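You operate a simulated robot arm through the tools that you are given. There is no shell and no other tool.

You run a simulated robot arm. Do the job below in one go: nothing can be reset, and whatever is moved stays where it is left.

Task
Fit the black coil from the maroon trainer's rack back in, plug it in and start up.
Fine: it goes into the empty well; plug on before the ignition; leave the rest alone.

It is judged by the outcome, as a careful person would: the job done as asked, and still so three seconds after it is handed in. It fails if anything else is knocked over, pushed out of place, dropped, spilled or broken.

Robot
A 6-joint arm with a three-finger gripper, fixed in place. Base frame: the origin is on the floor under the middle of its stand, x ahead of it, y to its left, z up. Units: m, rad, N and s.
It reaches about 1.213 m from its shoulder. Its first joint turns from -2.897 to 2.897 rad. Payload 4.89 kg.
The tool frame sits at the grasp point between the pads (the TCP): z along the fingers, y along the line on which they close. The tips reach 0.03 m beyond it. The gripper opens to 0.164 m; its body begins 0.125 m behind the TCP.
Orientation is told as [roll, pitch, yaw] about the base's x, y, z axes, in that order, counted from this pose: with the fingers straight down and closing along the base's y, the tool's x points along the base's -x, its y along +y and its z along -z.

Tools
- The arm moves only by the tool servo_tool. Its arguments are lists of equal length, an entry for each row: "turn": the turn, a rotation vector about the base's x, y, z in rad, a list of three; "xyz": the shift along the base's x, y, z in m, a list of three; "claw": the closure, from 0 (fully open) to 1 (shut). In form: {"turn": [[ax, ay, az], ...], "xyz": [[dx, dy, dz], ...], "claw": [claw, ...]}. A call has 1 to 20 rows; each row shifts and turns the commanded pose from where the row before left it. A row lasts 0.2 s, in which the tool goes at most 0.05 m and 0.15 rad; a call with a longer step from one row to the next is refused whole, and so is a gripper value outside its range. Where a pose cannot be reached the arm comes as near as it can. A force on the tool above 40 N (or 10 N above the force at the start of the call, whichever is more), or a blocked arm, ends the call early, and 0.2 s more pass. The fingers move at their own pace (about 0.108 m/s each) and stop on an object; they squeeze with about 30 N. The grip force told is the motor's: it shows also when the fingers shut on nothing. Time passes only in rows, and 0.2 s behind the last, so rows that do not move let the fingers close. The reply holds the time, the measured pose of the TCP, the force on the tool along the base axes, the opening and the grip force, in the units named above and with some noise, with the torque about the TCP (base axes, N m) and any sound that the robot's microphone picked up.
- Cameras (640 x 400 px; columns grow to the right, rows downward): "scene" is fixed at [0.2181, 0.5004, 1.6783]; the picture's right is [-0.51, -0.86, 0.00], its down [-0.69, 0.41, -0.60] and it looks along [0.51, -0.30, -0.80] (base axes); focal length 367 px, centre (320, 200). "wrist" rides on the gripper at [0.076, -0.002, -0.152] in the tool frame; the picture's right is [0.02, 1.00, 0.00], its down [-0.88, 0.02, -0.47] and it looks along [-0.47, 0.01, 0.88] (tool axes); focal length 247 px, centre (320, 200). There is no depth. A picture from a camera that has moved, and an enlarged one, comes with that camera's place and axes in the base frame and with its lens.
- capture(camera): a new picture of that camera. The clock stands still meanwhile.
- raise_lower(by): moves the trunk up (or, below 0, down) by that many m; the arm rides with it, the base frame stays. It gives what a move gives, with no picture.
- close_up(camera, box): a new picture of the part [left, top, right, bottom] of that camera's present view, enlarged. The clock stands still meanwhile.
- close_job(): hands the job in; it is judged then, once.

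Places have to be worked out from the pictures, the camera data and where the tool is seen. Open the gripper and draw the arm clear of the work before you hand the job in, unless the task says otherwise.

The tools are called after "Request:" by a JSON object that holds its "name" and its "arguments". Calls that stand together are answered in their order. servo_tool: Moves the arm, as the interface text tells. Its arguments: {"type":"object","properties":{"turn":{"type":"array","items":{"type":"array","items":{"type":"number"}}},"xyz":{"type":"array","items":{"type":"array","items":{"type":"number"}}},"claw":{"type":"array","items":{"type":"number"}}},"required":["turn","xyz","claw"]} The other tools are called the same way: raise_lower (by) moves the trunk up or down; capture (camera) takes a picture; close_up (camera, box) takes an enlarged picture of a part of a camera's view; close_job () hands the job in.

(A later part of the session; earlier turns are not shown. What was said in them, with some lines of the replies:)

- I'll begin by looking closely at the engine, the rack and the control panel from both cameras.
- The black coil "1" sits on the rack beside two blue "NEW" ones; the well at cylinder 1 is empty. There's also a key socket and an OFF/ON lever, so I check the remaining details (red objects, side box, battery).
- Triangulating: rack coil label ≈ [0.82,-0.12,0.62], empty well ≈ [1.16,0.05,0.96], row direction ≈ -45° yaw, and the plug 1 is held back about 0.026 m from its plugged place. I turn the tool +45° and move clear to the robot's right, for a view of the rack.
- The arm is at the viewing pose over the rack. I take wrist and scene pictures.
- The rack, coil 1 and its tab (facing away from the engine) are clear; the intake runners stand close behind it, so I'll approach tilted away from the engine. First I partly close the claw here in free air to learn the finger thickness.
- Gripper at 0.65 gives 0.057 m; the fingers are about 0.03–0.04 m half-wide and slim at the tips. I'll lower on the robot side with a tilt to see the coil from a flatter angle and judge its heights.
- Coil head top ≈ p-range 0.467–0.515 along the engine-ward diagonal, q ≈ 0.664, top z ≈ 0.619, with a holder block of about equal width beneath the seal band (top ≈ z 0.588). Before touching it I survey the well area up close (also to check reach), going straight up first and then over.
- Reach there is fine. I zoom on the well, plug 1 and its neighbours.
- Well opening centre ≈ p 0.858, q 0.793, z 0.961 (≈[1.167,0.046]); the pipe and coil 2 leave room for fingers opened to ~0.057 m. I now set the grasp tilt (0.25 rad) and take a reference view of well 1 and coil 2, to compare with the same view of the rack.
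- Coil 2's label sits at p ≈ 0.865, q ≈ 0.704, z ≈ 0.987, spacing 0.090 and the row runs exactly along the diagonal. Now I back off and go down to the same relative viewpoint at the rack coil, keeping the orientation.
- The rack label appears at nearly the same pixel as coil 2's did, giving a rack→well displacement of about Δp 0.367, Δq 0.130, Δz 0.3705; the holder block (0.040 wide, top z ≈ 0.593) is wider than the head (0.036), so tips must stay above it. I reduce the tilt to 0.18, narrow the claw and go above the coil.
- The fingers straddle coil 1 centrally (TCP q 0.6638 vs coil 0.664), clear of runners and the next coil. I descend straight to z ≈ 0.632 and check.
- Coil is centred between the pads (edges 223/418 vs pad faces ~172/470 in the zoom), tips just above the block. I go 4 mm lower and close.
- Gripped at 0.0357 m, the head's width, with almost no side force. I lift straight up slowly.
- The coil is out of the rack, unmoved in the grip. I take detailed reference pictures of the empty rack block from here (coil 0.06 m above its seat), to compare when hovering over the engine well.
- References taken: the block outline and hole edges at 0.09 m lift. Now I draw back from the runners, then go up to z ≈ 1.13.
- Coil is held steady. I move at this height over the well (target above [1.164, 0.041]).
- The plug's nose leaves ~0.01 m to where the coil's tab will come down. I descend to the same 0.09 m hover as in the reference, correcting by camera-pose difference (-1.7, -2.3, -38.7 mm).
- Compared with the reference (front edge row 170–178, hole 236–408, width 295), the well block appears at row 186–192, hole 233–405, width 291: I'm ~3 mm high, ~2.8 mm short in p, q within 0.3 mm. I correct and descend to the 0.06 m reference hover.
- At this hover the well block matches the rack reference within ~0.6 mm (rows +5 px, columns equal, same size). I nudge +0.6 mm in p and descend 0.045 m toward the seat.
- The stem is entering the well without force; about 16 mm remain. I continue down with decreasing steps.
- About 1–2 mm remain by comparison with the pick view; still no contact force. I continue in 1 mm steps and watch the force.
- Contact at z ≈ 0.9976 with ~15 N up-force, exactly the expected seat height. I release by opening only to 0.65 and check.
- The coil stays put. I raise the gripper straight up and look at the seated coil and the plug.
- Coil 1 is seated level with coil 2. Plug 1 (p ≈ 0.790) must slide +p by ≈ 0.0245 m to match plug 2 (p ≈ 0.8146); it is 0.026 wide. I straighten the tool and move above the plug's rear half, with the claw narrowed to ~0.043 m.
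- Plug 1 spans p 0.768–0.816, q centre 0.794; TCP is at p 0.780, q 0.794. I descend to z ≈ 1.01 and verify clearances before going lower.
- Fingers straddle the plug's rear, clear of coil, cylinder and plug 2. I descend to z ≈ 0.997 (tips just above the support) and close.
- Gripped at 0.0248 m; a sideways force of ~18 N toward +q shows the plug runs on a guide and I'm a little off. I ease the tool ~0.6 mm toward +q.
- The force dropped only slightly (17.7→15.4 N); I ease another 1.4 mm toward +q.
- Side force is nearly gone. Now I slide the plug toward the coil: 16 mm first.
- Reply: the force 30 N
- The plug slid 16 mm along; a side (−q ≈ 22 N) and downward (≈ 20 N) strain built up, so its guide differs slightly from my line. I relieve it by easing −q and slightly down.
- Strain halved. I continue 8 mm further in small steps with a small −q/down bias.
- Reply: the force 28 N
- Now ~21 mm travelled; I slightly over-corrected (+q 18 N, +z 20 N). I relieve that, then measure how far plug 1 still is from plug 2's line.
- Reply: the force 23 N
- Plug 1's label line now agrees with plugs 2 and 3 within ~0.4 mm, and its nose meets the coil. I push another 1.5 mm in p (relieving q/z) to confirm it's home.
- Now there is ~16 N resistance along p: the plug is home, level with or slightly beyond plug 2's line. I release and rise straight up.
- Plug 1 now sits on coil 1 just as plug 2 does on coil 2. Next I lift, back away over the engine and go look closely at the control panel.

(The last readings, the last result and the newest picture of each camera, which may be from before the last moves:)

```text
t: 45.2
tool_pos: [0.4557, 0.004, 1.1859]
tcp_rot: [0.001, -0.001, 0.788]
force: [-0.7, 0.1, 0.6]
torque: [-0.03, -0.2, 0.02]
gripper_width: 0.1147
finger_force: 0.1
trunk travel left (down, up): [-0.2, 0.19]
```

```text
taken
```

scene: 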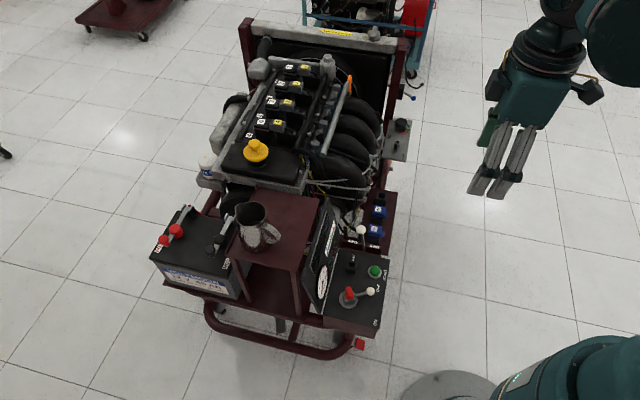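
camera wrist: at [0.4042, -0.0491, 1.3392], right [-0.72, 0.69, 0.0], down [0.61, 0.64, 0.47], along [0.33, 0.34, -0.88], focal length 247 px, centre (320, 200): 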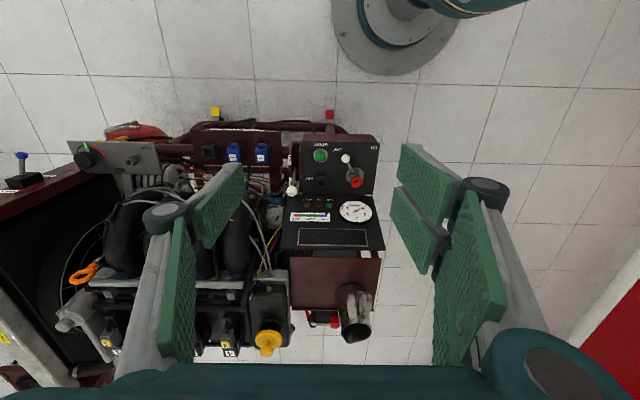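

Request:
{"name": "close_up", "arguments": {"camera": "wrist", "box": [280, 125, 400, 200]}}

Request:
{"name": "close_up", "arguments": {"camera": "wrist", "box": [330, 145, 378, 195]}}

Request:
{"name": "close_up", "arguments": {"camera": "wrist", "box": [280, 185, 400, 260]}}

Request:
{"name": "close_up", "arguments": {"camera": "scene", "box": [330, 275, 390, 320]}}

```text
5.33 times, centred on (340, 162) of wrist
camera zoom: at [0.4042, -0.0491, 1.3392], right [-0.72, 0.69, 0.0], down [0.61, 0.64, 0.47], along [0.33, 0.34, -0.88], focal length 1317 px, centre (213, 400)
```

zoom: 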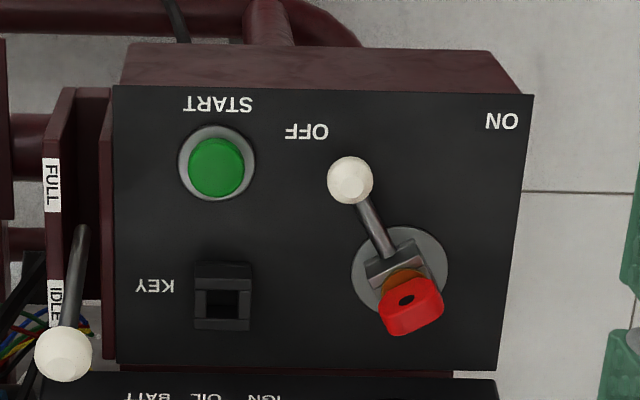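

```text
8.00 times, centred on (354, 170) of wrist
camera zoom: at [0.4042, -0.0491, 1.3392], right [-0.72, 0.69, 0.0], down [0.61, 0.64, 0.47], along [0.33, 0.34, -0.88], focal length 1976 px, centre (48, 440)
```

zoom: 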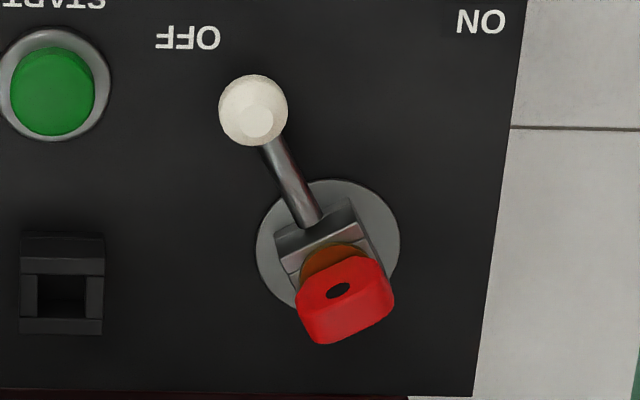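

```text
5.33 times, centred on (340, 222) of wrist
camera zoom: at [0.4042, -0.0491, 1.3392], right [-0.72, 0.69, 0.0], down [0.61, 0.64, 0.47], along [0.33, 0.34, -0.88], focal length 1317 px, centre (213, 80)
```

zoom: 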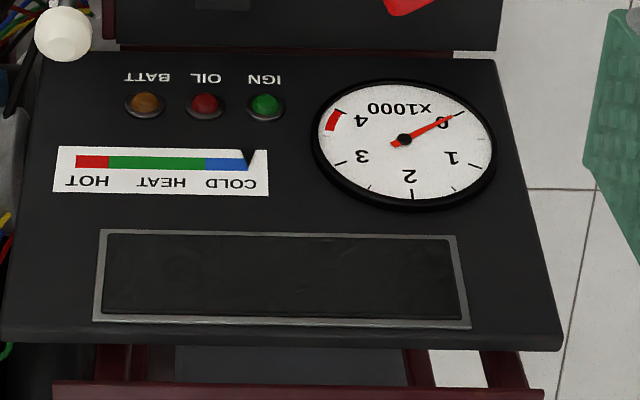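

```text
8.89 times, centred on (360, 298) of scene
camera zoom: at [0.2181, 0.5004, 1.6783], right [-0.51, -0.86, 0.0], down [-0.69, 0.41, -0.6], along [0.51, -0.3, -0.8], focal length 3260 px, centre (-36, -667)
```

zoom: 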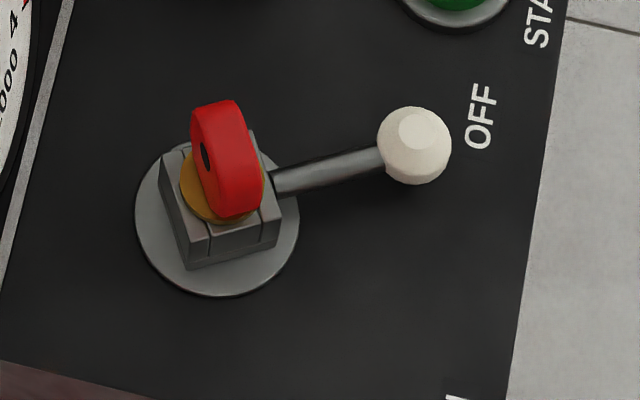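

The key is in the ignition hub; its lever points to OFF (knob ≈ p 0.470, q 0.245, z 0.675), hub ≈ p 0.5275, q 0.211, and ON lies 60° round toward −q. START's top ≈ p 0.468, q 0.314, z 0.668. I go down to above the lever knob with the claw at ~0.043 m for a close look.

Request:
{"name": "servo_tool", "arguments": {"turn": [[0, 0, 0], [0, 0, 0], [0, 0, 0], [0, 0, 0], [0, 0, 0], [0, 0, 0], [0, 0, 0], [0, 0, 0], [0, 0, 0], [0, 0, 0]], "xyz": [[0.00433, 0.0161, -0.0429], [0.00433, 0.0161, -0.0429], [0.00433, 0.0161, -0.0429], [0.00433, 0.0161, -0.0429], [0.00433, 0.0161, -0.0429], [0.00433, 0.0161, -0.0429], [0.00433, 0.0161, -0.0429], [0.00433, 0.0161, -0.0429], [0.00433, 0.0161, -0.0429], [0, 0, 0]], "claw": [0.74, 0.74, 0.74, 0.74, 0.74, 0.74, 0.74, 0.74, 0.74, 0.74]}}

Request:
{"name": "capture", "arguments": {"camera": "wrist"}}

Request:
{"name": "close_up", "arguments": {"camera": "wrist", "box": [240, 110, 420, 230]}}

Request:
{"name": "close_up", "arguments": {"camera": "scene", "box": [310, 230, 430, 330]}}

```text
t: 47.4
tool_pos: [0.5189, 0.1575, 0.8394]
tcp_rot: [0.0, 0.003, 0.788]
force: [0.2, 0.1, 0.2]
torque: [0.01, 0.07, 0.0]
gripper_width: 0.0428
finger_force: 0.1
out of reach, approached as far as the arm can: row 8, 9
trunk travel left (down, up): [-0.2, 0.19]
```

```text
taken
camera wrist: at [0.4666, 0.1036, 0.9944], right [-0.72, 0.69, 0.0], down [0.61, 0.64, 0.47], along [0.33, 0.34, -0.88], focal length 247 px, centre (320, 200)
```

wrist: 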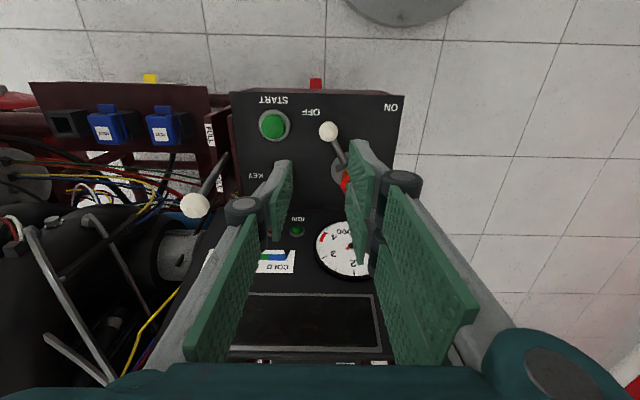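

```text
3.33 times, centred on (330, 170) of wrist
camera zoom: at [0.4666, 0.1036, 0.9944], right [-0.72, 0.69, 0.0], down [0.61, 0.64, 0.47], along [0.33, 0.34, -0.88], focal length 823 px, centre (287, 300)
```

zoom: 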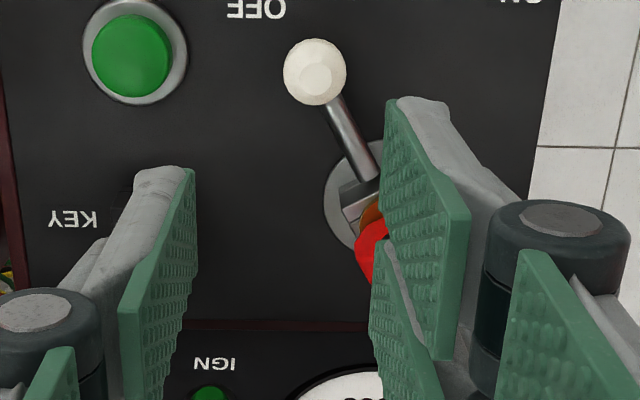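

```text
4.00 times, centred on (370, 280) of scene
camera zoom: at [0.2181, 0.5004, 1.6783], right [-0.51, -0.86, 0.0], down [-0.69, 0.41, -0.6], along [0.51, -0.3, -0.8], focal length 1467 px, centre (120, -120)
```

zoom: 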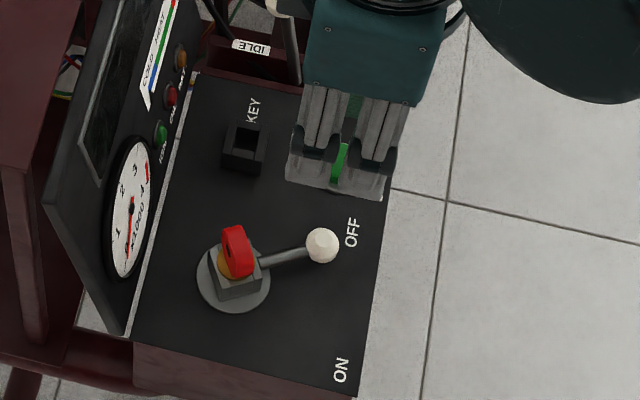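

The pose just above the lever is out of reach with the trunk at this height (arm too folded). I raise the hand a bit first and then lower the trunk.

Request:
{"name": "servo_tool", "arguments": {"turn": [[0, 0, 0], [0, 0, 0], [0, 0, 0], [0, 0, 0], [0, 0, 0], [0, 0, 0]], "xyz": [[0, 0, 0.04], [0, 0, 0.04], [0, 0, 0.04], [0, 0, 0.04], [0, 0, 0.04], [0, 0, 0]], "claw": [0.74, 0.74, 0.74, 0.74, 0.74, 0.74]}}

Request:
{"name": "capture", "arguments": {"camera": "scene"}}

```text
t: 48.8
tool_pos: [0.5165, 0.1553, 1.0416]
tcp_rot: [0.001, -0.001, 0.787]
force: [-0.4, -0.1, 0.5]
torque: [0.0, -0.04, 0.01]
gripper_width: 0.0425
finger_force: 0.0
trunk travel left (down, up): [-0.2, 0.19]
```

```text
taken
```

scene: 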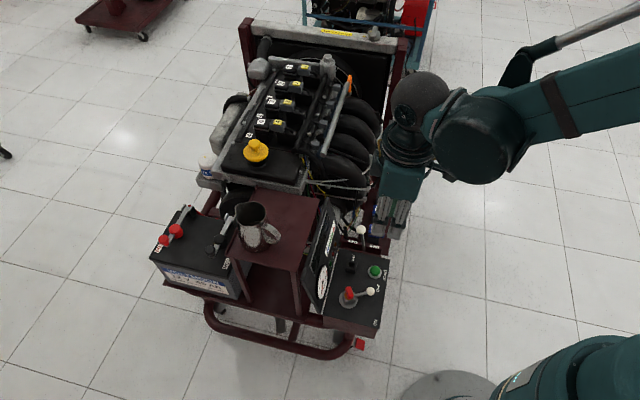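

The arm's upper links are well clear to the robot's right side. I lower the trunk by 0.2 m, which brings the hand to z ≈ 0.84 above the panel.

Request:
{"name": "raise_lower", "arguments": {"by": -0.2}}

Request:
{"name": "capture", "arguments": {"camera": "scene"}}

Request:
{"name": "capture", "arguments": {"camera": "wrist"}}

```text
t: 51.0
tool_pos: [0.5174, 0.1565, 0.8417]
tcp_rot: [0.0, 0.0, 0.787]
force: [-0.1, 0.2, -0.1]
torque: [-0.03, -0.05, -0.02]
gripper_width: 0.0424
finger_force: 0.1
trunk travel left (down, up): [0.0, 0.39]
```

```text
taken
```

scene: 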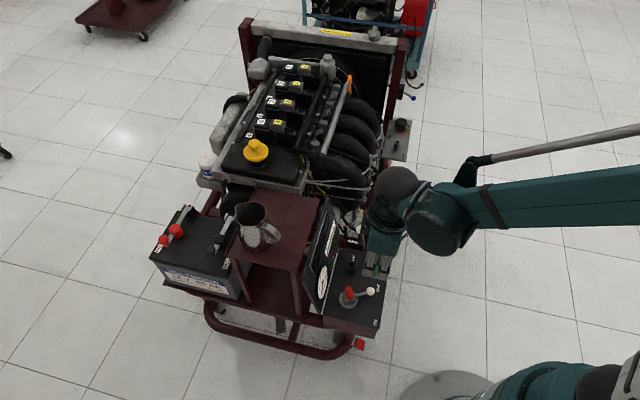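

```text
taken
camera wrist: at [0.4647, 0.1026, 0.994], right [-0.72, 0.69, 0.0], down [0.61, 0.64, 0.47], along [0.33, 0.34, -0.88], focal length 247 px, centre (320, 200)
```

wrist: 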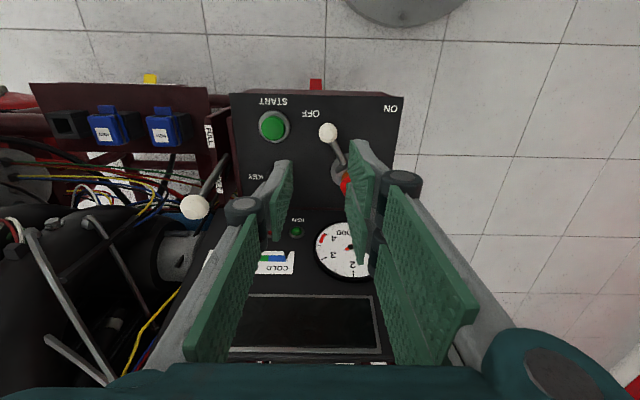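

Good view. I move over the knob (p 0.457, q 0.2446) and descend to z ≈ 0.74, tips still above the knob, to refine heights.

Request:
{"name": "servo_tool", "arguments": {"turn": [[0, 0, 0], [0, 0, 0], [0, 0, 0], [0, 0, 0]], "xyz": [[-0.0213, -0.0063, -0.03], [0, 0, -0.04], [0, 0, -0.03], [0, 0, 0]], "claw": [0.74, 0.74, 0.74, 0.74]}}

Request:
{"name": "capture", "arguments": {"camera": "wrist"}}

Request:
{"name": "close_up", "arguments": {"camera": "wrist", "box": [250, 110, 390, 210]}}

Request:
{"name": "close_up", "arguments": {"camera": "scene", "box": [320, 245, 420, 325]}}

```text
t: 52.0
tool_pos: [0.4954, 0.1514, 0.7408]
tcp_rot: [-0.001, 0.002, 0.787]
force: [-0.4, -0.1, 0.0]
torque: [0.02, -0.06, 0.0]
gripper_width: 0.0425
finger_force: 0.0
trunk travel left (down, up): [0.0, 0.39]
```

```text
taken
camera wrist: at [0.4431, 0.0967, 0.8935], right [-0.72, 0.69, 0.0], down [0.61, 0.64, 0.47], along [0.33, 0.34, -0.88], focal length 247 px, centre (320, 200)
```

wrist: 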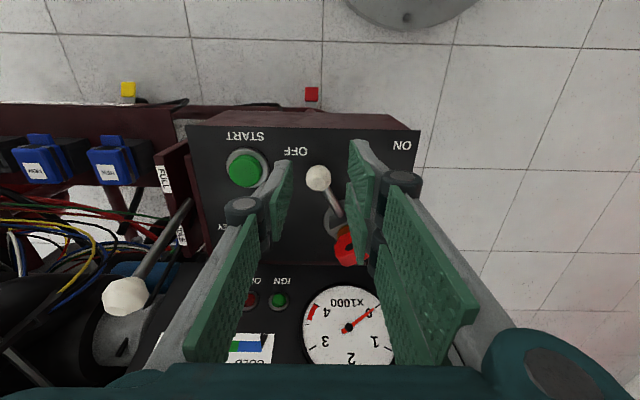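

```text
4.00 times, centred on (320, 160) of wrist
camera zoom: at [0.4431, 0.0967, 0.8935], right [-0.72, 0.69, 0.0], down [0.61, 0.64, 0.47], along [0.33, 0.34, -0.88], focal length 988 px, centre (320, 360)
```

zoom: 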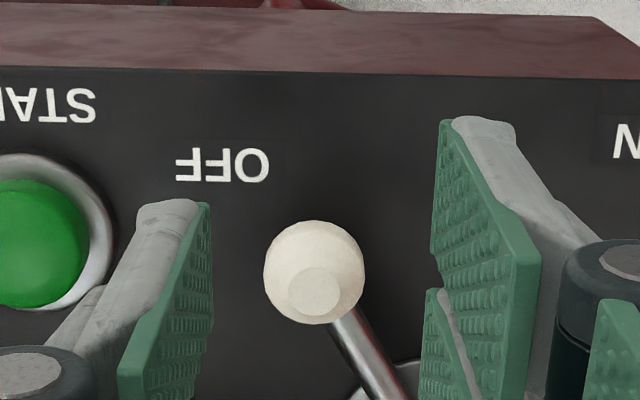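

```text
5.00 times, centred on (370, 285) of scene
camera zoom: at [0.2181, 0.5004, 1.6783], right [-0.51, -0.86, 0.0], down [-0.69, 0.41, -0.6], along [0.51, -0.3, -0.8], focal length 1834 px, centre (70, -225)
```

zoom: 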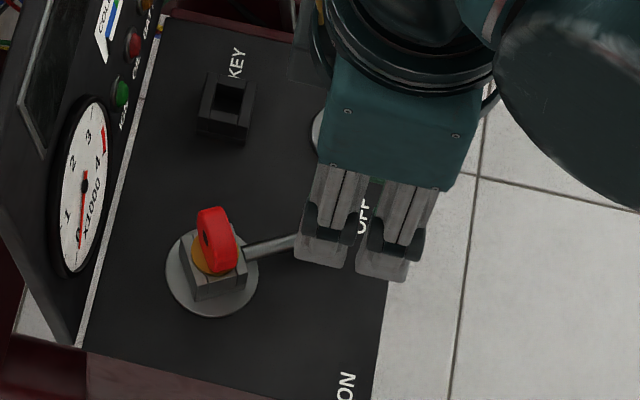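

Refined: knob centre p 0.474, q 0.244, z 0.676 (r 0.012); START top z ≈ 0.670. Fingers straddle the knob with room to the START ring, so I descend to z ≈ 0.697.

Request:
{"name": "servo_tool", "arguments": {"turn": [[0, 0, 0], [0, 0, 0], [0, 0, 0], [0, 0, 0]], "xyz": [[0.0004, 0, -0.02], [0, 0, -0.014], [0, 0, -0.0095], [0, 0, 0]], "claw": [0.74, 0.74, 0.74, 0.74]}}

Request:
{"name": "close_up", "arguments": {"camera": "wrist", "box": [250, 110, 390, 210]}}

Request:
{"name": "close_up", "arguments": {"camera": "scene", "box": [320, 245, 420, 325]}}

```text
t: 53.0
tool_pos: [0.4962, 0.1519, 0.6981]
tcp_rot: [0.001, -0.001, 0.789]
force: [-0.1, -1.4, 0.2]
torque: [0.0, -0.07, 0.04]
gripper_width: 0.0428
finger_force: 0.1
trunk travel left (down, up): [0.0, 0.39]
```

```text
4.00 times, centred on (320, 160) of wrist
camera zoom: at [0.4438, 0.0968, 0.85], right [-0.72, 0.69, 0.0], down [0.61, 0.64, 0.47], along [0.33, 0.34, -0.88], focal length 988 px, centre (320, 360)
```

zoom: 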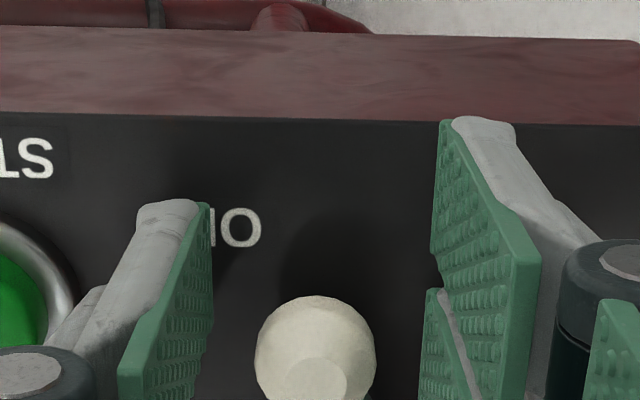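

```text
5.00 times, centred on (370, 285) of scene
camera zoom: at [0.2181, 0.5004, 1.6783], right [-0.51, -0.86, 0.0], down [-0.69, 0.41, -0.6], along [0.51, -0.3, -0.8], focal length 1834 px, centre (70, -225)
```

zoom: 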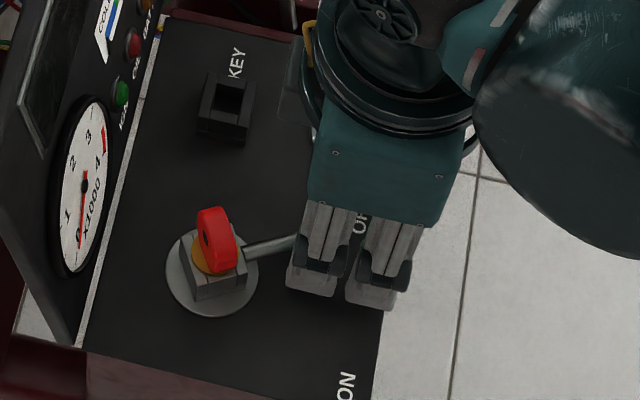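

The knob is between the fingers. I shift +7 mm in p so the single finger faces the knob squarely, then push it toward −q (ON), 40 mm first.

Request:
{"name": "servo_tool", "arguments": {"turn": [[0, 0, 0], [0, 0, 0], [0, 0, 0], [0, 0, 0], [0, 0, 0], [0, 0, 0], [0, 0, 0]], "xyz": [[0.005, 0.005, 0], [-0.00566, 0.00566, 0], [-0.00566, 0.00566, 0], [-0.00566, 0.00566, 0], [-0.00566, 0.00566, 0], [-0.00566, 0.00566, 0], [0, 0, 0]], "claw": [0.74, 0.74, 0.74, 0.74, 0.74, 0.74, 0.74]}}

Request:
{"name": "capture", "arguments": {"camera": "wrist"}}

Request:
{"name": "close_up", "arguments": {"camera": "scene", "box": [320, 245, 420, 325]}}

```text
t: 54.6
tool_pos: [0.4721, 0.1836, 0.6967]
tcp_rot: [0.0, 0.0, 0.786]
force: [-0.1, -0.8, 0.4]
torque: [0.01, -0.02, 0.02]
gripper_width: 0.0429
finger_force: 0.1
trunk travel left (down, up): [0.0, 0.39]
```

```text
taken
camera wrist: at [0.4201, 0.1297, 0.8499], right [-0.72, 0.69, 0.0], down [0.61, 0.64, 0.47], along [0.33, 0.34, -0.88], focal length 247 px, centre (320, 200)
```

wrist: 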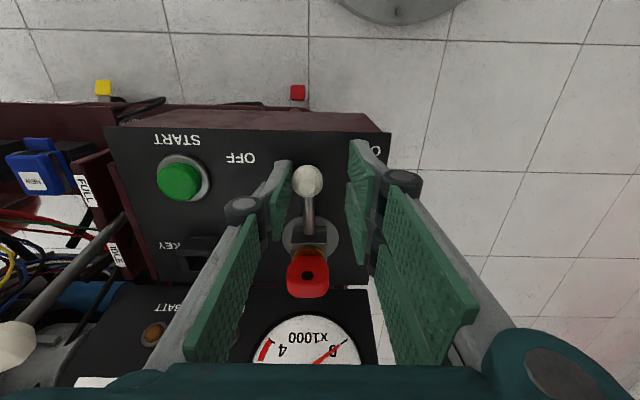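

```text
5.00 times, centred on (370, 285) of scene
camera zoom: at [0.2181, 0.5004, 1.6783], right [-0.51, -0.86, 0.0], down [-0.69, 0.41, -0.6], along [0.51, -0.3, -0.8], focal length 1834 px, centre (70, -225)
```

zoom: 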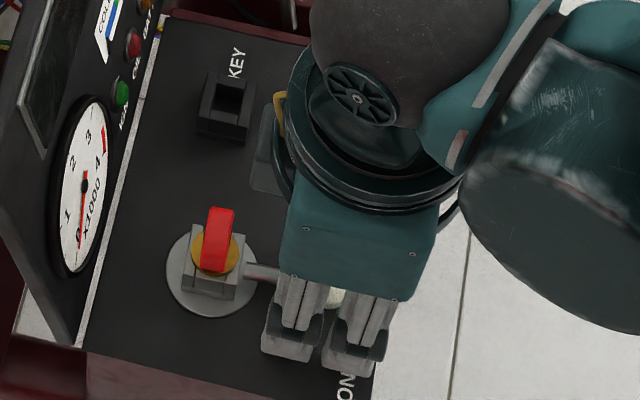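

The lever has swung to the middle with almost no resistance. I continue toward ON by ~35 mm.

Request:
{"name": "servo_tool", "arguments": {"turn": [[0, 0, 0], [0, 0, 0], [0, 0, 0], [0, 0, 0], [0, 0, 0], [0, 0, 0]], "xyz": [[-0.005, 0.005, 0], [-0.005, 0.005, 0], [-0.005, 0.005, 0], [-0.005, 0.005, 0], [-0.0045, 0.0045, 0], [0, 0, 0]], "claw": [0.74, 0.74, 0.74, 0.74, 0.74, 0.74]}}

Request:
{"name": "capture", "arguments": {"camera": "wrist"}}

Request:
{"name": "close_up", "arguments": {"camera": "scene", "box": [320, 245, 420, 325]}}

```text
t: 56.0
tool_pos: [0.448, 0.2073, 0.6975]
tcp_rot: [-0.002, 0.001, 0.787]
force: [0.2, 0.2, 0.6]
torque: [0.02, 0.0, 0.03]
gripper_width: 0.0427
finger_force: 0.0
trunk travel left (down, up): [0.0, 0.39]
```

```text
taken
camera wrist: at [0.3957, 0.1538, 0.8504], right [-0.72, 0.69, 0.0], down [0.61, 0.64, 0.47], along [0.33, 0.34, -0.88], focal length 247 px, centre (320, 200)
```

wrist: 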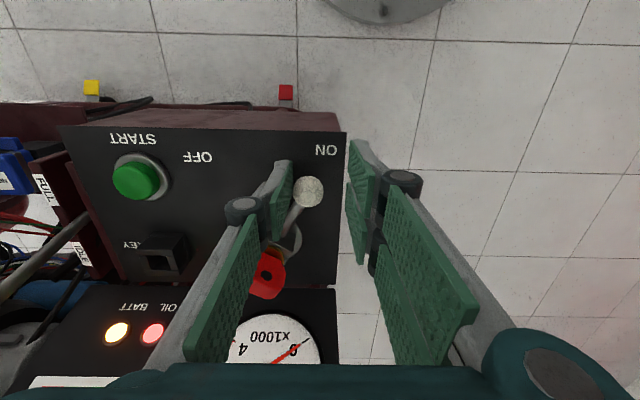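

```text
5.00 times, centred on (370, 285) of scene
camera zoom: at [0.2181, 0.5004, 1.6783], right [-0.51, -0.86, 0.0], down [-0.69, 0.41, -0.6], along [0.51, -0.3, -0.8], focal length 1834 px, centre (70, -225)
```

zoom: 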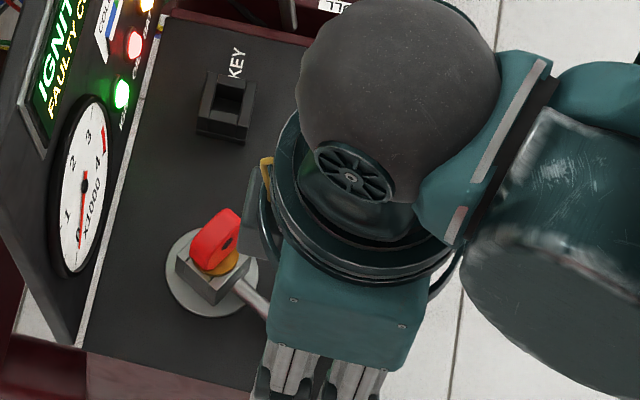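

Ignition is on: BATT, OIL and IGN lights are lit and a display has come up. I read the display.

Request:
{"name": "close_up", "arguments": {"camera": "scene", "box": [290, 190, 370, 310]}}

Request:
{"name": "close_up", "arguments": {"camera": "wrist", "box": [20, 280, 340, 400]}}

```text
3.33 times, centred on (330, 250) of scene
camera zoom: at [0.2181, 0.5004, 1.6783], right [-0.51, -0.86, 0.0], down [-0.69, 0.41, -0.6], along [0.51, -0.3, -0.8], focal length 1222 px, centre (287, 33)
```

zoom: 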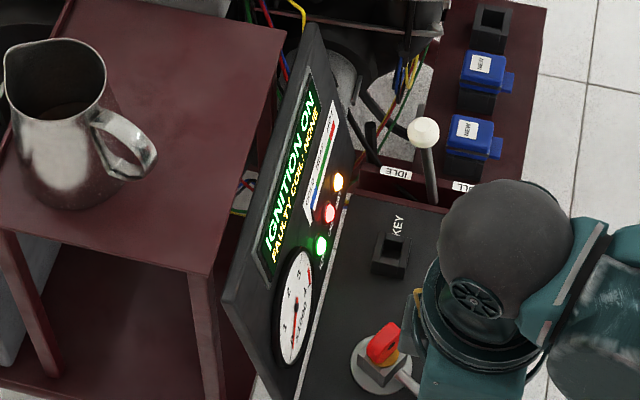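

```text
2.00 times, centred on (180, 340) of wrist
camera zoom: at [0.3957, 0.1538, 0.8504], right [-0.72, 0.69, 0.0], down [0.61, 0.64, 0.47], along [0.33, 0.34, -0.88], focal length 494 px, centre (600, -80)
```

zoom: 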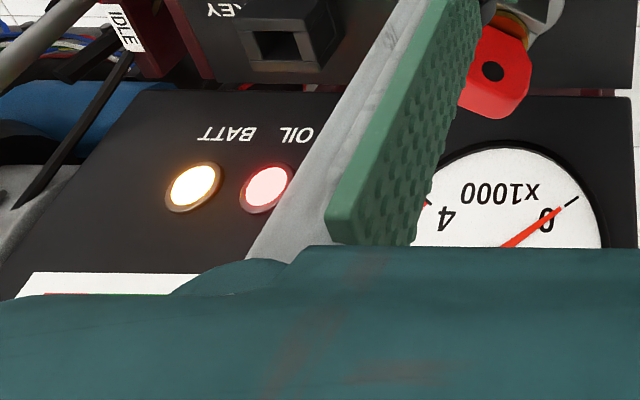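

The display reads "IGNITION ON / FAULTY COIL: NONE" and the knob is exactly at ON. I rise off the lever, shut the claw, and move above START.

Request:
{"name": "servo_tool", "arguments": {"turn": [[0, 0, 0], [0, 0, 0], [0, 0, 0], [0, 0, 0], [0, 0, 0], [0, 0, 0], [0, 0, 0], [0, 0, 0]], "xyz": [[0, 0, 0.03], [0, 0, 0.04], [0.0262, -0.0239, 0], [0.0262, -0.0239, 0], [0.0262, -0.0239, 0], [0.0263, -0.0239, 0], [0, 0, 0], [0, 0, 0]], "claw": [0.74, 0.74, 1, 1, 1, 1, 1, 1]}}

Request:
{"name": "capture", "arguments": {"camera": "wrist"}}

Request:
{"name": "close_up", "arguments": {"camera": "wrist", "box": [250, 110, 390, 210]}}

Request:
{"name": "close_up", "arguments": {"camera": "scene", "box": [310, 200, 430, 330]}}

```text
t: 57.8
tool_pos: [0.5535, 0.1136, 0.7668]
tcp_rot: [0.002, 0.001, 0.788]
force: [-0.6, 0.9, 0.1]
torque: [-0.01, -0.05, -0.01]
gripper_width: 0.0
finger_force: 30.5
trunk travel left (down, up): [0.0, 0.39]
```

```text
taken
camera wrist: at [0.5005, 0.059, 0.9206], right [-0.72, 0.69, 0.0], down [0.61, 0.64, 0.47], along [0.33, 0.34, -0.88], focal length 247 px, centre (320, 200)
```

wrist: 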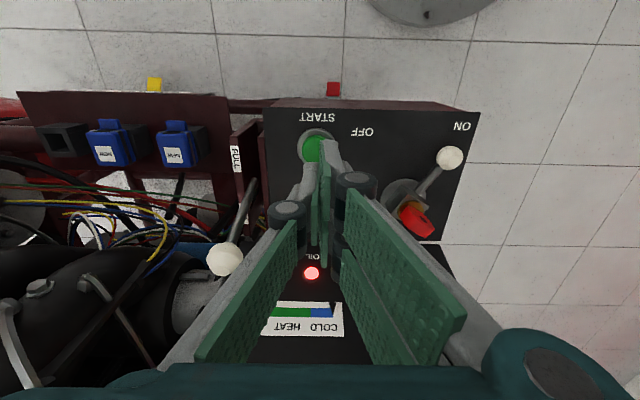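

```text
4.00 times, centred on (320, 160) of wrist
camera zoom: at [0.5005, 0.059, 0.9206], right [-0.72, 0.69, 0.0], down [0.61, 0.64, 0.47], along [0.33, 0.34, -0.88], focal length 988 px, centre (320, 360)
```

zoom: 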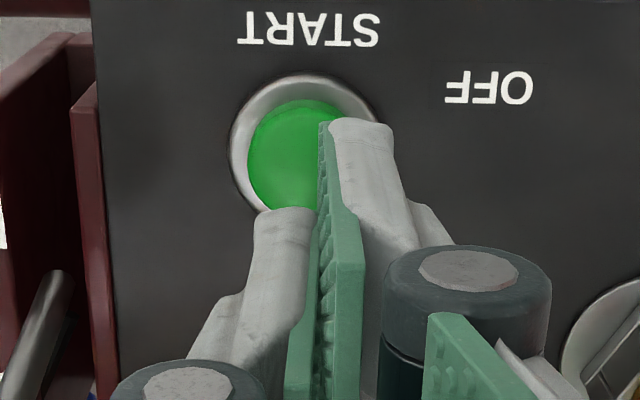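

```text
3.08 times, centred on (370, 265) of scene
camera zoom: at [0.2181, 0.5004, 1.6783], right [-0.51, -0.86, 0.0], down [-0.69, 0.41, -0.6], along [0.51, -0.3, -0.8], focal length 1128 px, centre (166, 0)
```

zoom: 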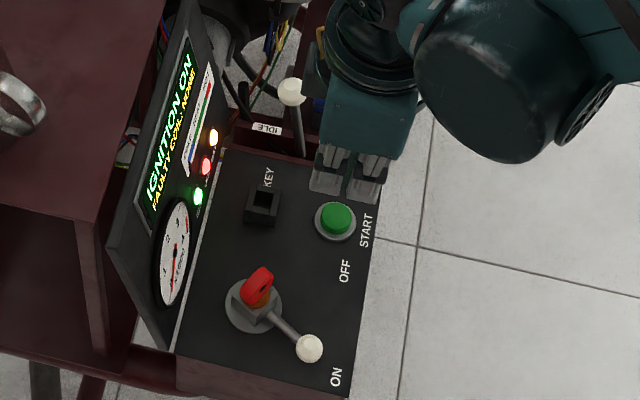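

START is just under the closed tips (adjust +0.7, −3.5 mm). I descend and press gently in 2 mm steps, watching force and sound.

Request:
{"name": "servo_tool", "arguments": {"turn": [[0, 0, 0], [0, 0, 0], [0, 0, 0], [0, 0, 0], [0, 0, 0], [0, 0, 0], [0, 0, 0]], "xyz": [[0.0007, -0.0035, -0.025], [0, 0, -0.025], [0, 0, -0.012], [0, 0, -0.002], [0, 0, -0.002], [0, 0, -0.002], [0, 0, 0]], "claw": [1, 1, 1, 1, 1, 1, 1]}}

Request:
{"name": "close_up", "arguments": {"camera": "scene", "box": [310, 200, 430, 330]}}

Request:
{"name": "close_up", "arguments": {"camera": "wrist", "box": [250, 110, 390, 210]}}

```text
t: 59.4
tool_pos: [0.5527, 0.1086, 0.7]
tcp_rot: [0.0, 0.002, 0.789]
force: [2.1, -1.3, 3.3]
torque: [-0.01, -0.07, 0.0]
gripper_width: 0.0
finger_force: 30.2
trunk travel left (down, up): [0.0, 0.39]
heard: click
```

```text
3.08 times, centred on (370, 265) of scene
camera zoom: at [0.2181, 0.5004, 1.6783], right [-0.51, -0.86, 0.0], down [-0.69, 0.41, -0.6], along [0.51, -0.3, -0.8], focal length 1128 px, centre (166, 0)
```

zoom: 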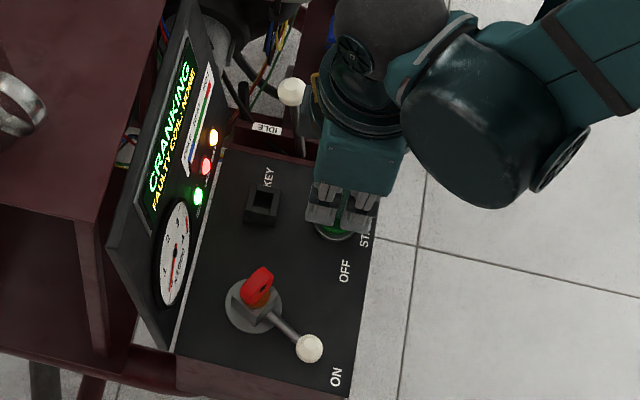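

```text
4.00 times, centred on (320, 160) of wrist
camera zoom: at [0.501, 0.0553, 0.8525], right [-0.72, 0.69, 0.0], down [0.61, 0.64, 0.47], along [0.33, 0.34, -0.88], focal length 988 px, centre (320, 360)
```

zoom: 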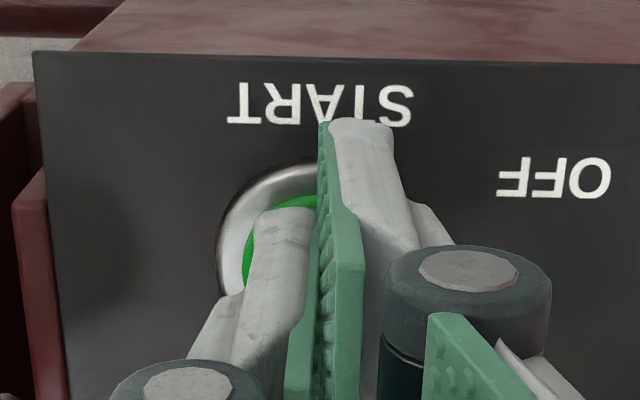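

The display shows CRANKING and a click was heard. I hold the button until it catches.

Request:
{"name": "servo_tool", "arguments": {"turn": [[0, 0, 0], [0, 0, 0], [0, 0, 0], [0, 0, 0], [0, 0, 0]], "xyz": [[0, 0, -0.001], [0, 0, 0], [0, 0, 0], [0, 0, 0], [0, 0, 0]], "claw": [1, 1, 1, 1, 1]}}

Request:
{"name": "close_up", "arguments": {"camera": "scene", "box": [310, 200, 430, 330]}}

```text
t: 60.6
tool_pos: [0.554, 0.1094, 0.6981]
tcp_rot: [0.002, -0.001, 0.787]
force: [-0.3, 1.0, 4.9]
torque: [0.05, 0.02, -0.01]
gripper_width: 0.0
finger_force: 30.0
trunk travel left (down, up): [0.0, 0.39]
```

```text
3.08 times, centred on (370, 265) of scene
camera zoom: at [0.2181, 0.5004, 1.6783], right [-0.51, -0.86, 0.0], down [-0.69, 0.41, -0.6], along [0.51, -0.3, -0.8], focal length 1128 px, centre (166, 0)
```

zoom: 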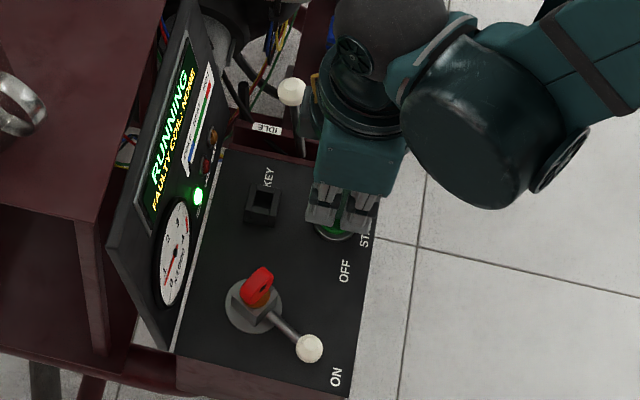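

The engine display now says RUNNING with the warning lights out. I release START by rising straight up, then draw clear and open the gripper.

Request:
{"name": "servo_tool", "arguments": {"turn": [[0, 0, 0], [0, 0, 0], [0, 0, 0], [0, 0, 0], [0, 0, 0], [0, 0, 0], [0, 0, 0]], "xyz": [[0, 0, 0.02], [0, 0, 0.04], [0, 0, 0.04], [0, 0, 0.04], [0, 0, 0.04], [0, 0, 0.04], [0, 0, 0]], "claw": [1, 1, 1, 1, 1, 1, 1]}}

Request:
{"name": "capture", "arguments": {"camera": "scene"}}

Request:
{"name": "close_up", "arguments": {"camera": "scene", "box": [310, 200, 430, 330]}}

```text
t: 62.2
tool_pos: [0.5536, 0.1087, 0.9174]
tcp_rot: [-0.001, 0.0, 0.787]
force: [-0.1, 0.6, 0.3]
torque: [-0.03, 0.07, -0.03]
gripper_width: 0.0
finger_force: 30.0
trunk travel left (down, up): [0.0, 0.39]
```

```text
taken
```

scene: 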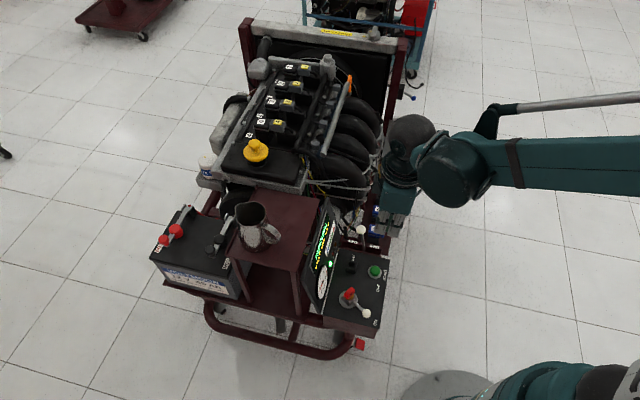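

```text
3.08 times, centred on (370, 265) of scene
camera zoom: at [0.2181, 0.5004, 1.6783], right [-0.51, -0.86, 0.0], down [-0.69, 0.41, -0.6], along [0.51, -0.3, -0.8], focal length 1128 px, centre (166, 0)
```

zoom: 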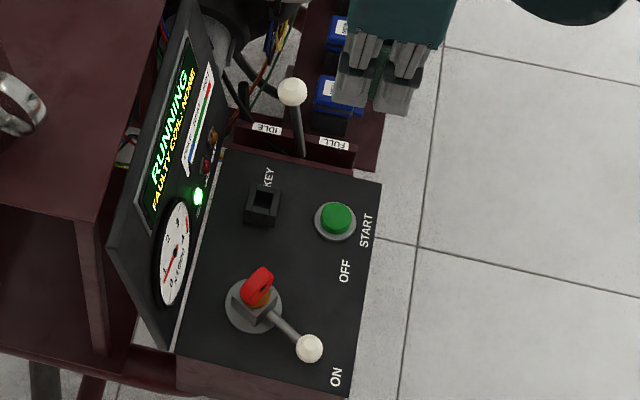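

Still RUNNING after release. I draw the arm back from the trainer and open the gripper in clear air.

Request:
{"name": "servo_tool", "arguments": {"turn": [[0, 0, 0], [0, 0, 0], [0, 0, 0], [0, 0, 0], [0, 0, 0], [0, 0, 0], [0, 0, 0], [0, 0, 0], [0, 0, 0]], "xyz": [[-0.008, -0.04, 0.015], [-0.008, -0.04, 0.015], [-0.008, -0.04, 0.015], [-0.008, -0.04, 0.015], [-0.008, -0.04, 0.015], [-0.005, -0.04, 0.01], [0, 0, 0], [0, 0, 0], [0, 0, 0]], "claw": [1, 1, 1, 1, 0.7, 0.3, 0, 0, 0]}}

Request:
{"name": "capture", "arguments": {"camera": "scene"}}

Request:
{"name": "capture", "arguments": {"camera": "wrist"}}

Request:
{"name": "close_up", "arguments": {"camera": "scene", "box": [270, 55, 350, 105]}}

Request:
{"name": "close_up", "arguments": {"camera": "scene", "box": [300, 190, 400, 330]}}

```text
t: 64.2
tool_pos: [0.5073, -0.1311, 1.0038]
tcp_rot: [0.002, -0.001, 0.787]
force: [0.6, 0.2, -0.3]
torque: [-0.01, 0.01, -0.01]
gripper_width: 0.1643
finger_force: 0.1
trunk travel left (down, up): [0.0, 0.39]
```

```text
taken
```

scene: 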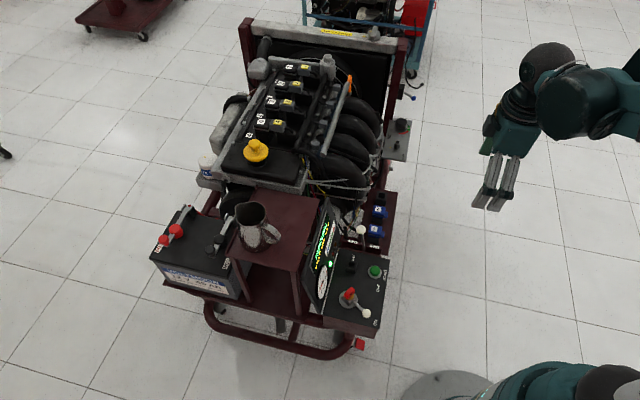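

```text
taken
camera wrist: at [0.4557, -0.1849, 1.1577], right [-0.72, 0.69, 0.0], down [0.61, 0.64, 0.47], along [0.33, 0.34, -0.88], focal length 247 px, centre (320, 200)
```

wrist: 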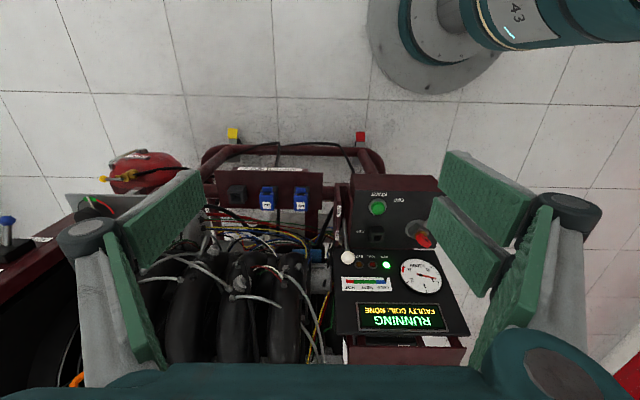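

```text
8.00 times, centred on (310, 80) of scene
camera zoom: at [0.2181, 0.5004, 1.6783], right [-0.51, -0.86, 0.0], down [-0.69, 0.41, -0.6], along [0.51, -0.3, -0.8], focal length 2934 px, centre (400, 1160)
```

zoom: 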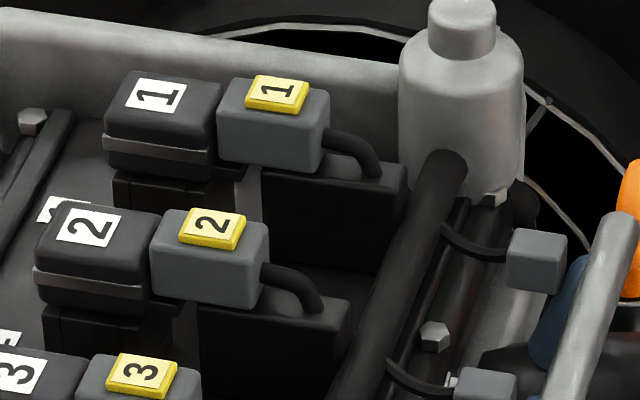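

```text
2.86 times, centred on (350, 260) of scene
camera zoom: at [0.2181, 0.5004, 1.6783], right [-0.51, -0.86, 0.0], down [-0.69, 0.41, -0.6], along [0.51, -0.3, -0.8], focal length 1048 px, centre (234, 29)
```

zoom: 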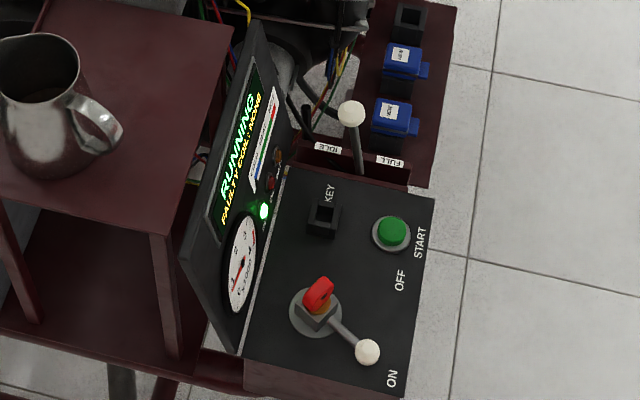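

Everything is as intended: coil 1 seated, plug 1 on, ignition ON, display RUNNING / FAULTY COIL: NONE, the rest untouched. I wait a few seconds to confirm it stays so.

Request:
{"name": "servo_tool", "arguments": {"turn": [[0, 0, 0], [0, 0, 0], [0, 0, 0], [0, 0, 0], [0, 0, 0], [0, 0, 0], [0, 0, 0], [0, 0, 0], [0, 0, 0], [0, 0, 0], [0, 0, 0], [0, 0, 0]], "xyz": [[0, 0, 0], [0, 0, 0], [0, 0, 0], [0, 0, 0], [0, 0, 0], [0, 0, 0], [0, 0, 0], [0, 0, 0], [0, 0, 0], [0, 0, 0], [0, 0, 0], [0, 0, 0]], "claw": [0, 0, 0, 0, 0, 0, 0, 0, 0, 0, 0, 0]}}

Request:
{"name": "close_up", "arguments": {"camera": "wrist", "box": [330, 240, 470, 350]}}

Request:
{"name": "close_up", "arguments": {"camera": "scene", "box": [230, 50, 350, 150]}}

```text
t: 66.8
tool_pos: [0.5082, -0.131, 1.0036]
tcp_rot: [-0.001, 0.0, 0.787]
force: [0.7, -1.0, -0.5]
torque: [-0.02, -0.01, -0.01]
gripper_width: 0.1643
finger_force: 0.0
trunk travel left (down, up): [0.0, 0.39]
```

```text
3.64 times, centred on (400, 295) of wrist
camera zoom: at [0.4557, -0.1849, 1.1577], right [-0.72, 0.69, 0.0], down [0.61, 0.64, 0.47], along [0.33, 0.34, -0.88], focal length 898 px, centre (29, -146)
```

zoom: 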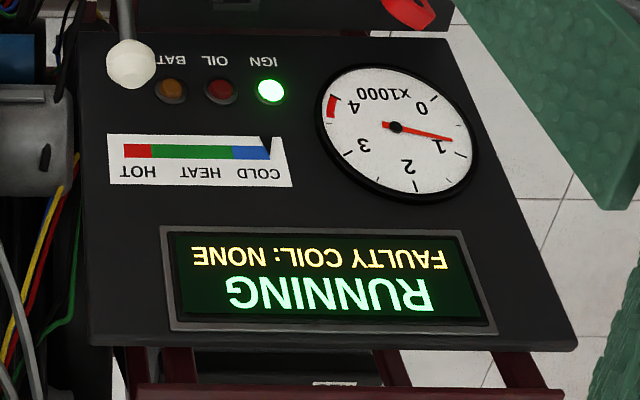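

```text
4.00 times, centred on (290, 100) of scene
camera zoom: at [0.2181, 0.5004, 1.6783], right [-0.51, -0.86, 0.0], down [-0.69, 0.41, -0.6], along [0.51, -0.3, -0.8], focal length 1467 px, centre (440, 600)
```

zoom: 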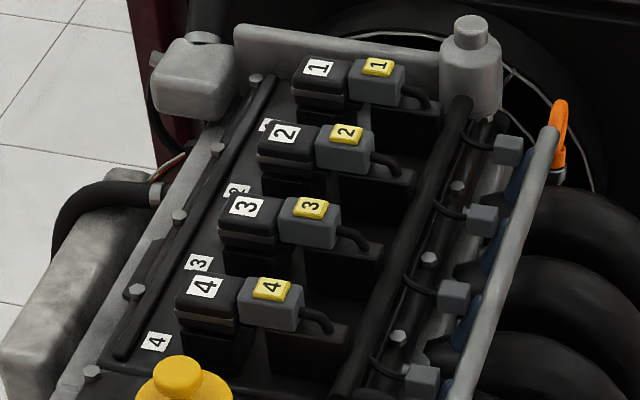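

The engine idles steadily at about 850 rpm, the display reads RUNNING / FAULTY COIL: NONE, all four coils and plugs are in line, and the arm is clear with its gripper open. I hand the job in.

Request:
{"name": "close_job", "arguments": {}}

```text
The job is handed in.
```

The black coil is back in the empty well (cylinder 1) with its plug on, and the engine is running. The display reads "RUNNING / FAULTY COIL: NONE", and the engine had been idling for several seconds, at a little under 1,000 rpm, when I handed the job in.

- **Order:** the plug went on before I turned the ignition lever to ON. I then held START until the engine caught, and the BATT and OIL lights went out.
- **Everything else:** the two new blue coils, the throttle (still at idle), the belt controls, the battery and the jug look the same in the pictures as at the start.
- **Arm:** it is drawn back clear of the trainer with the gripper open. I lowered the trunk 0.2 m to reach the panel, and it is still down.
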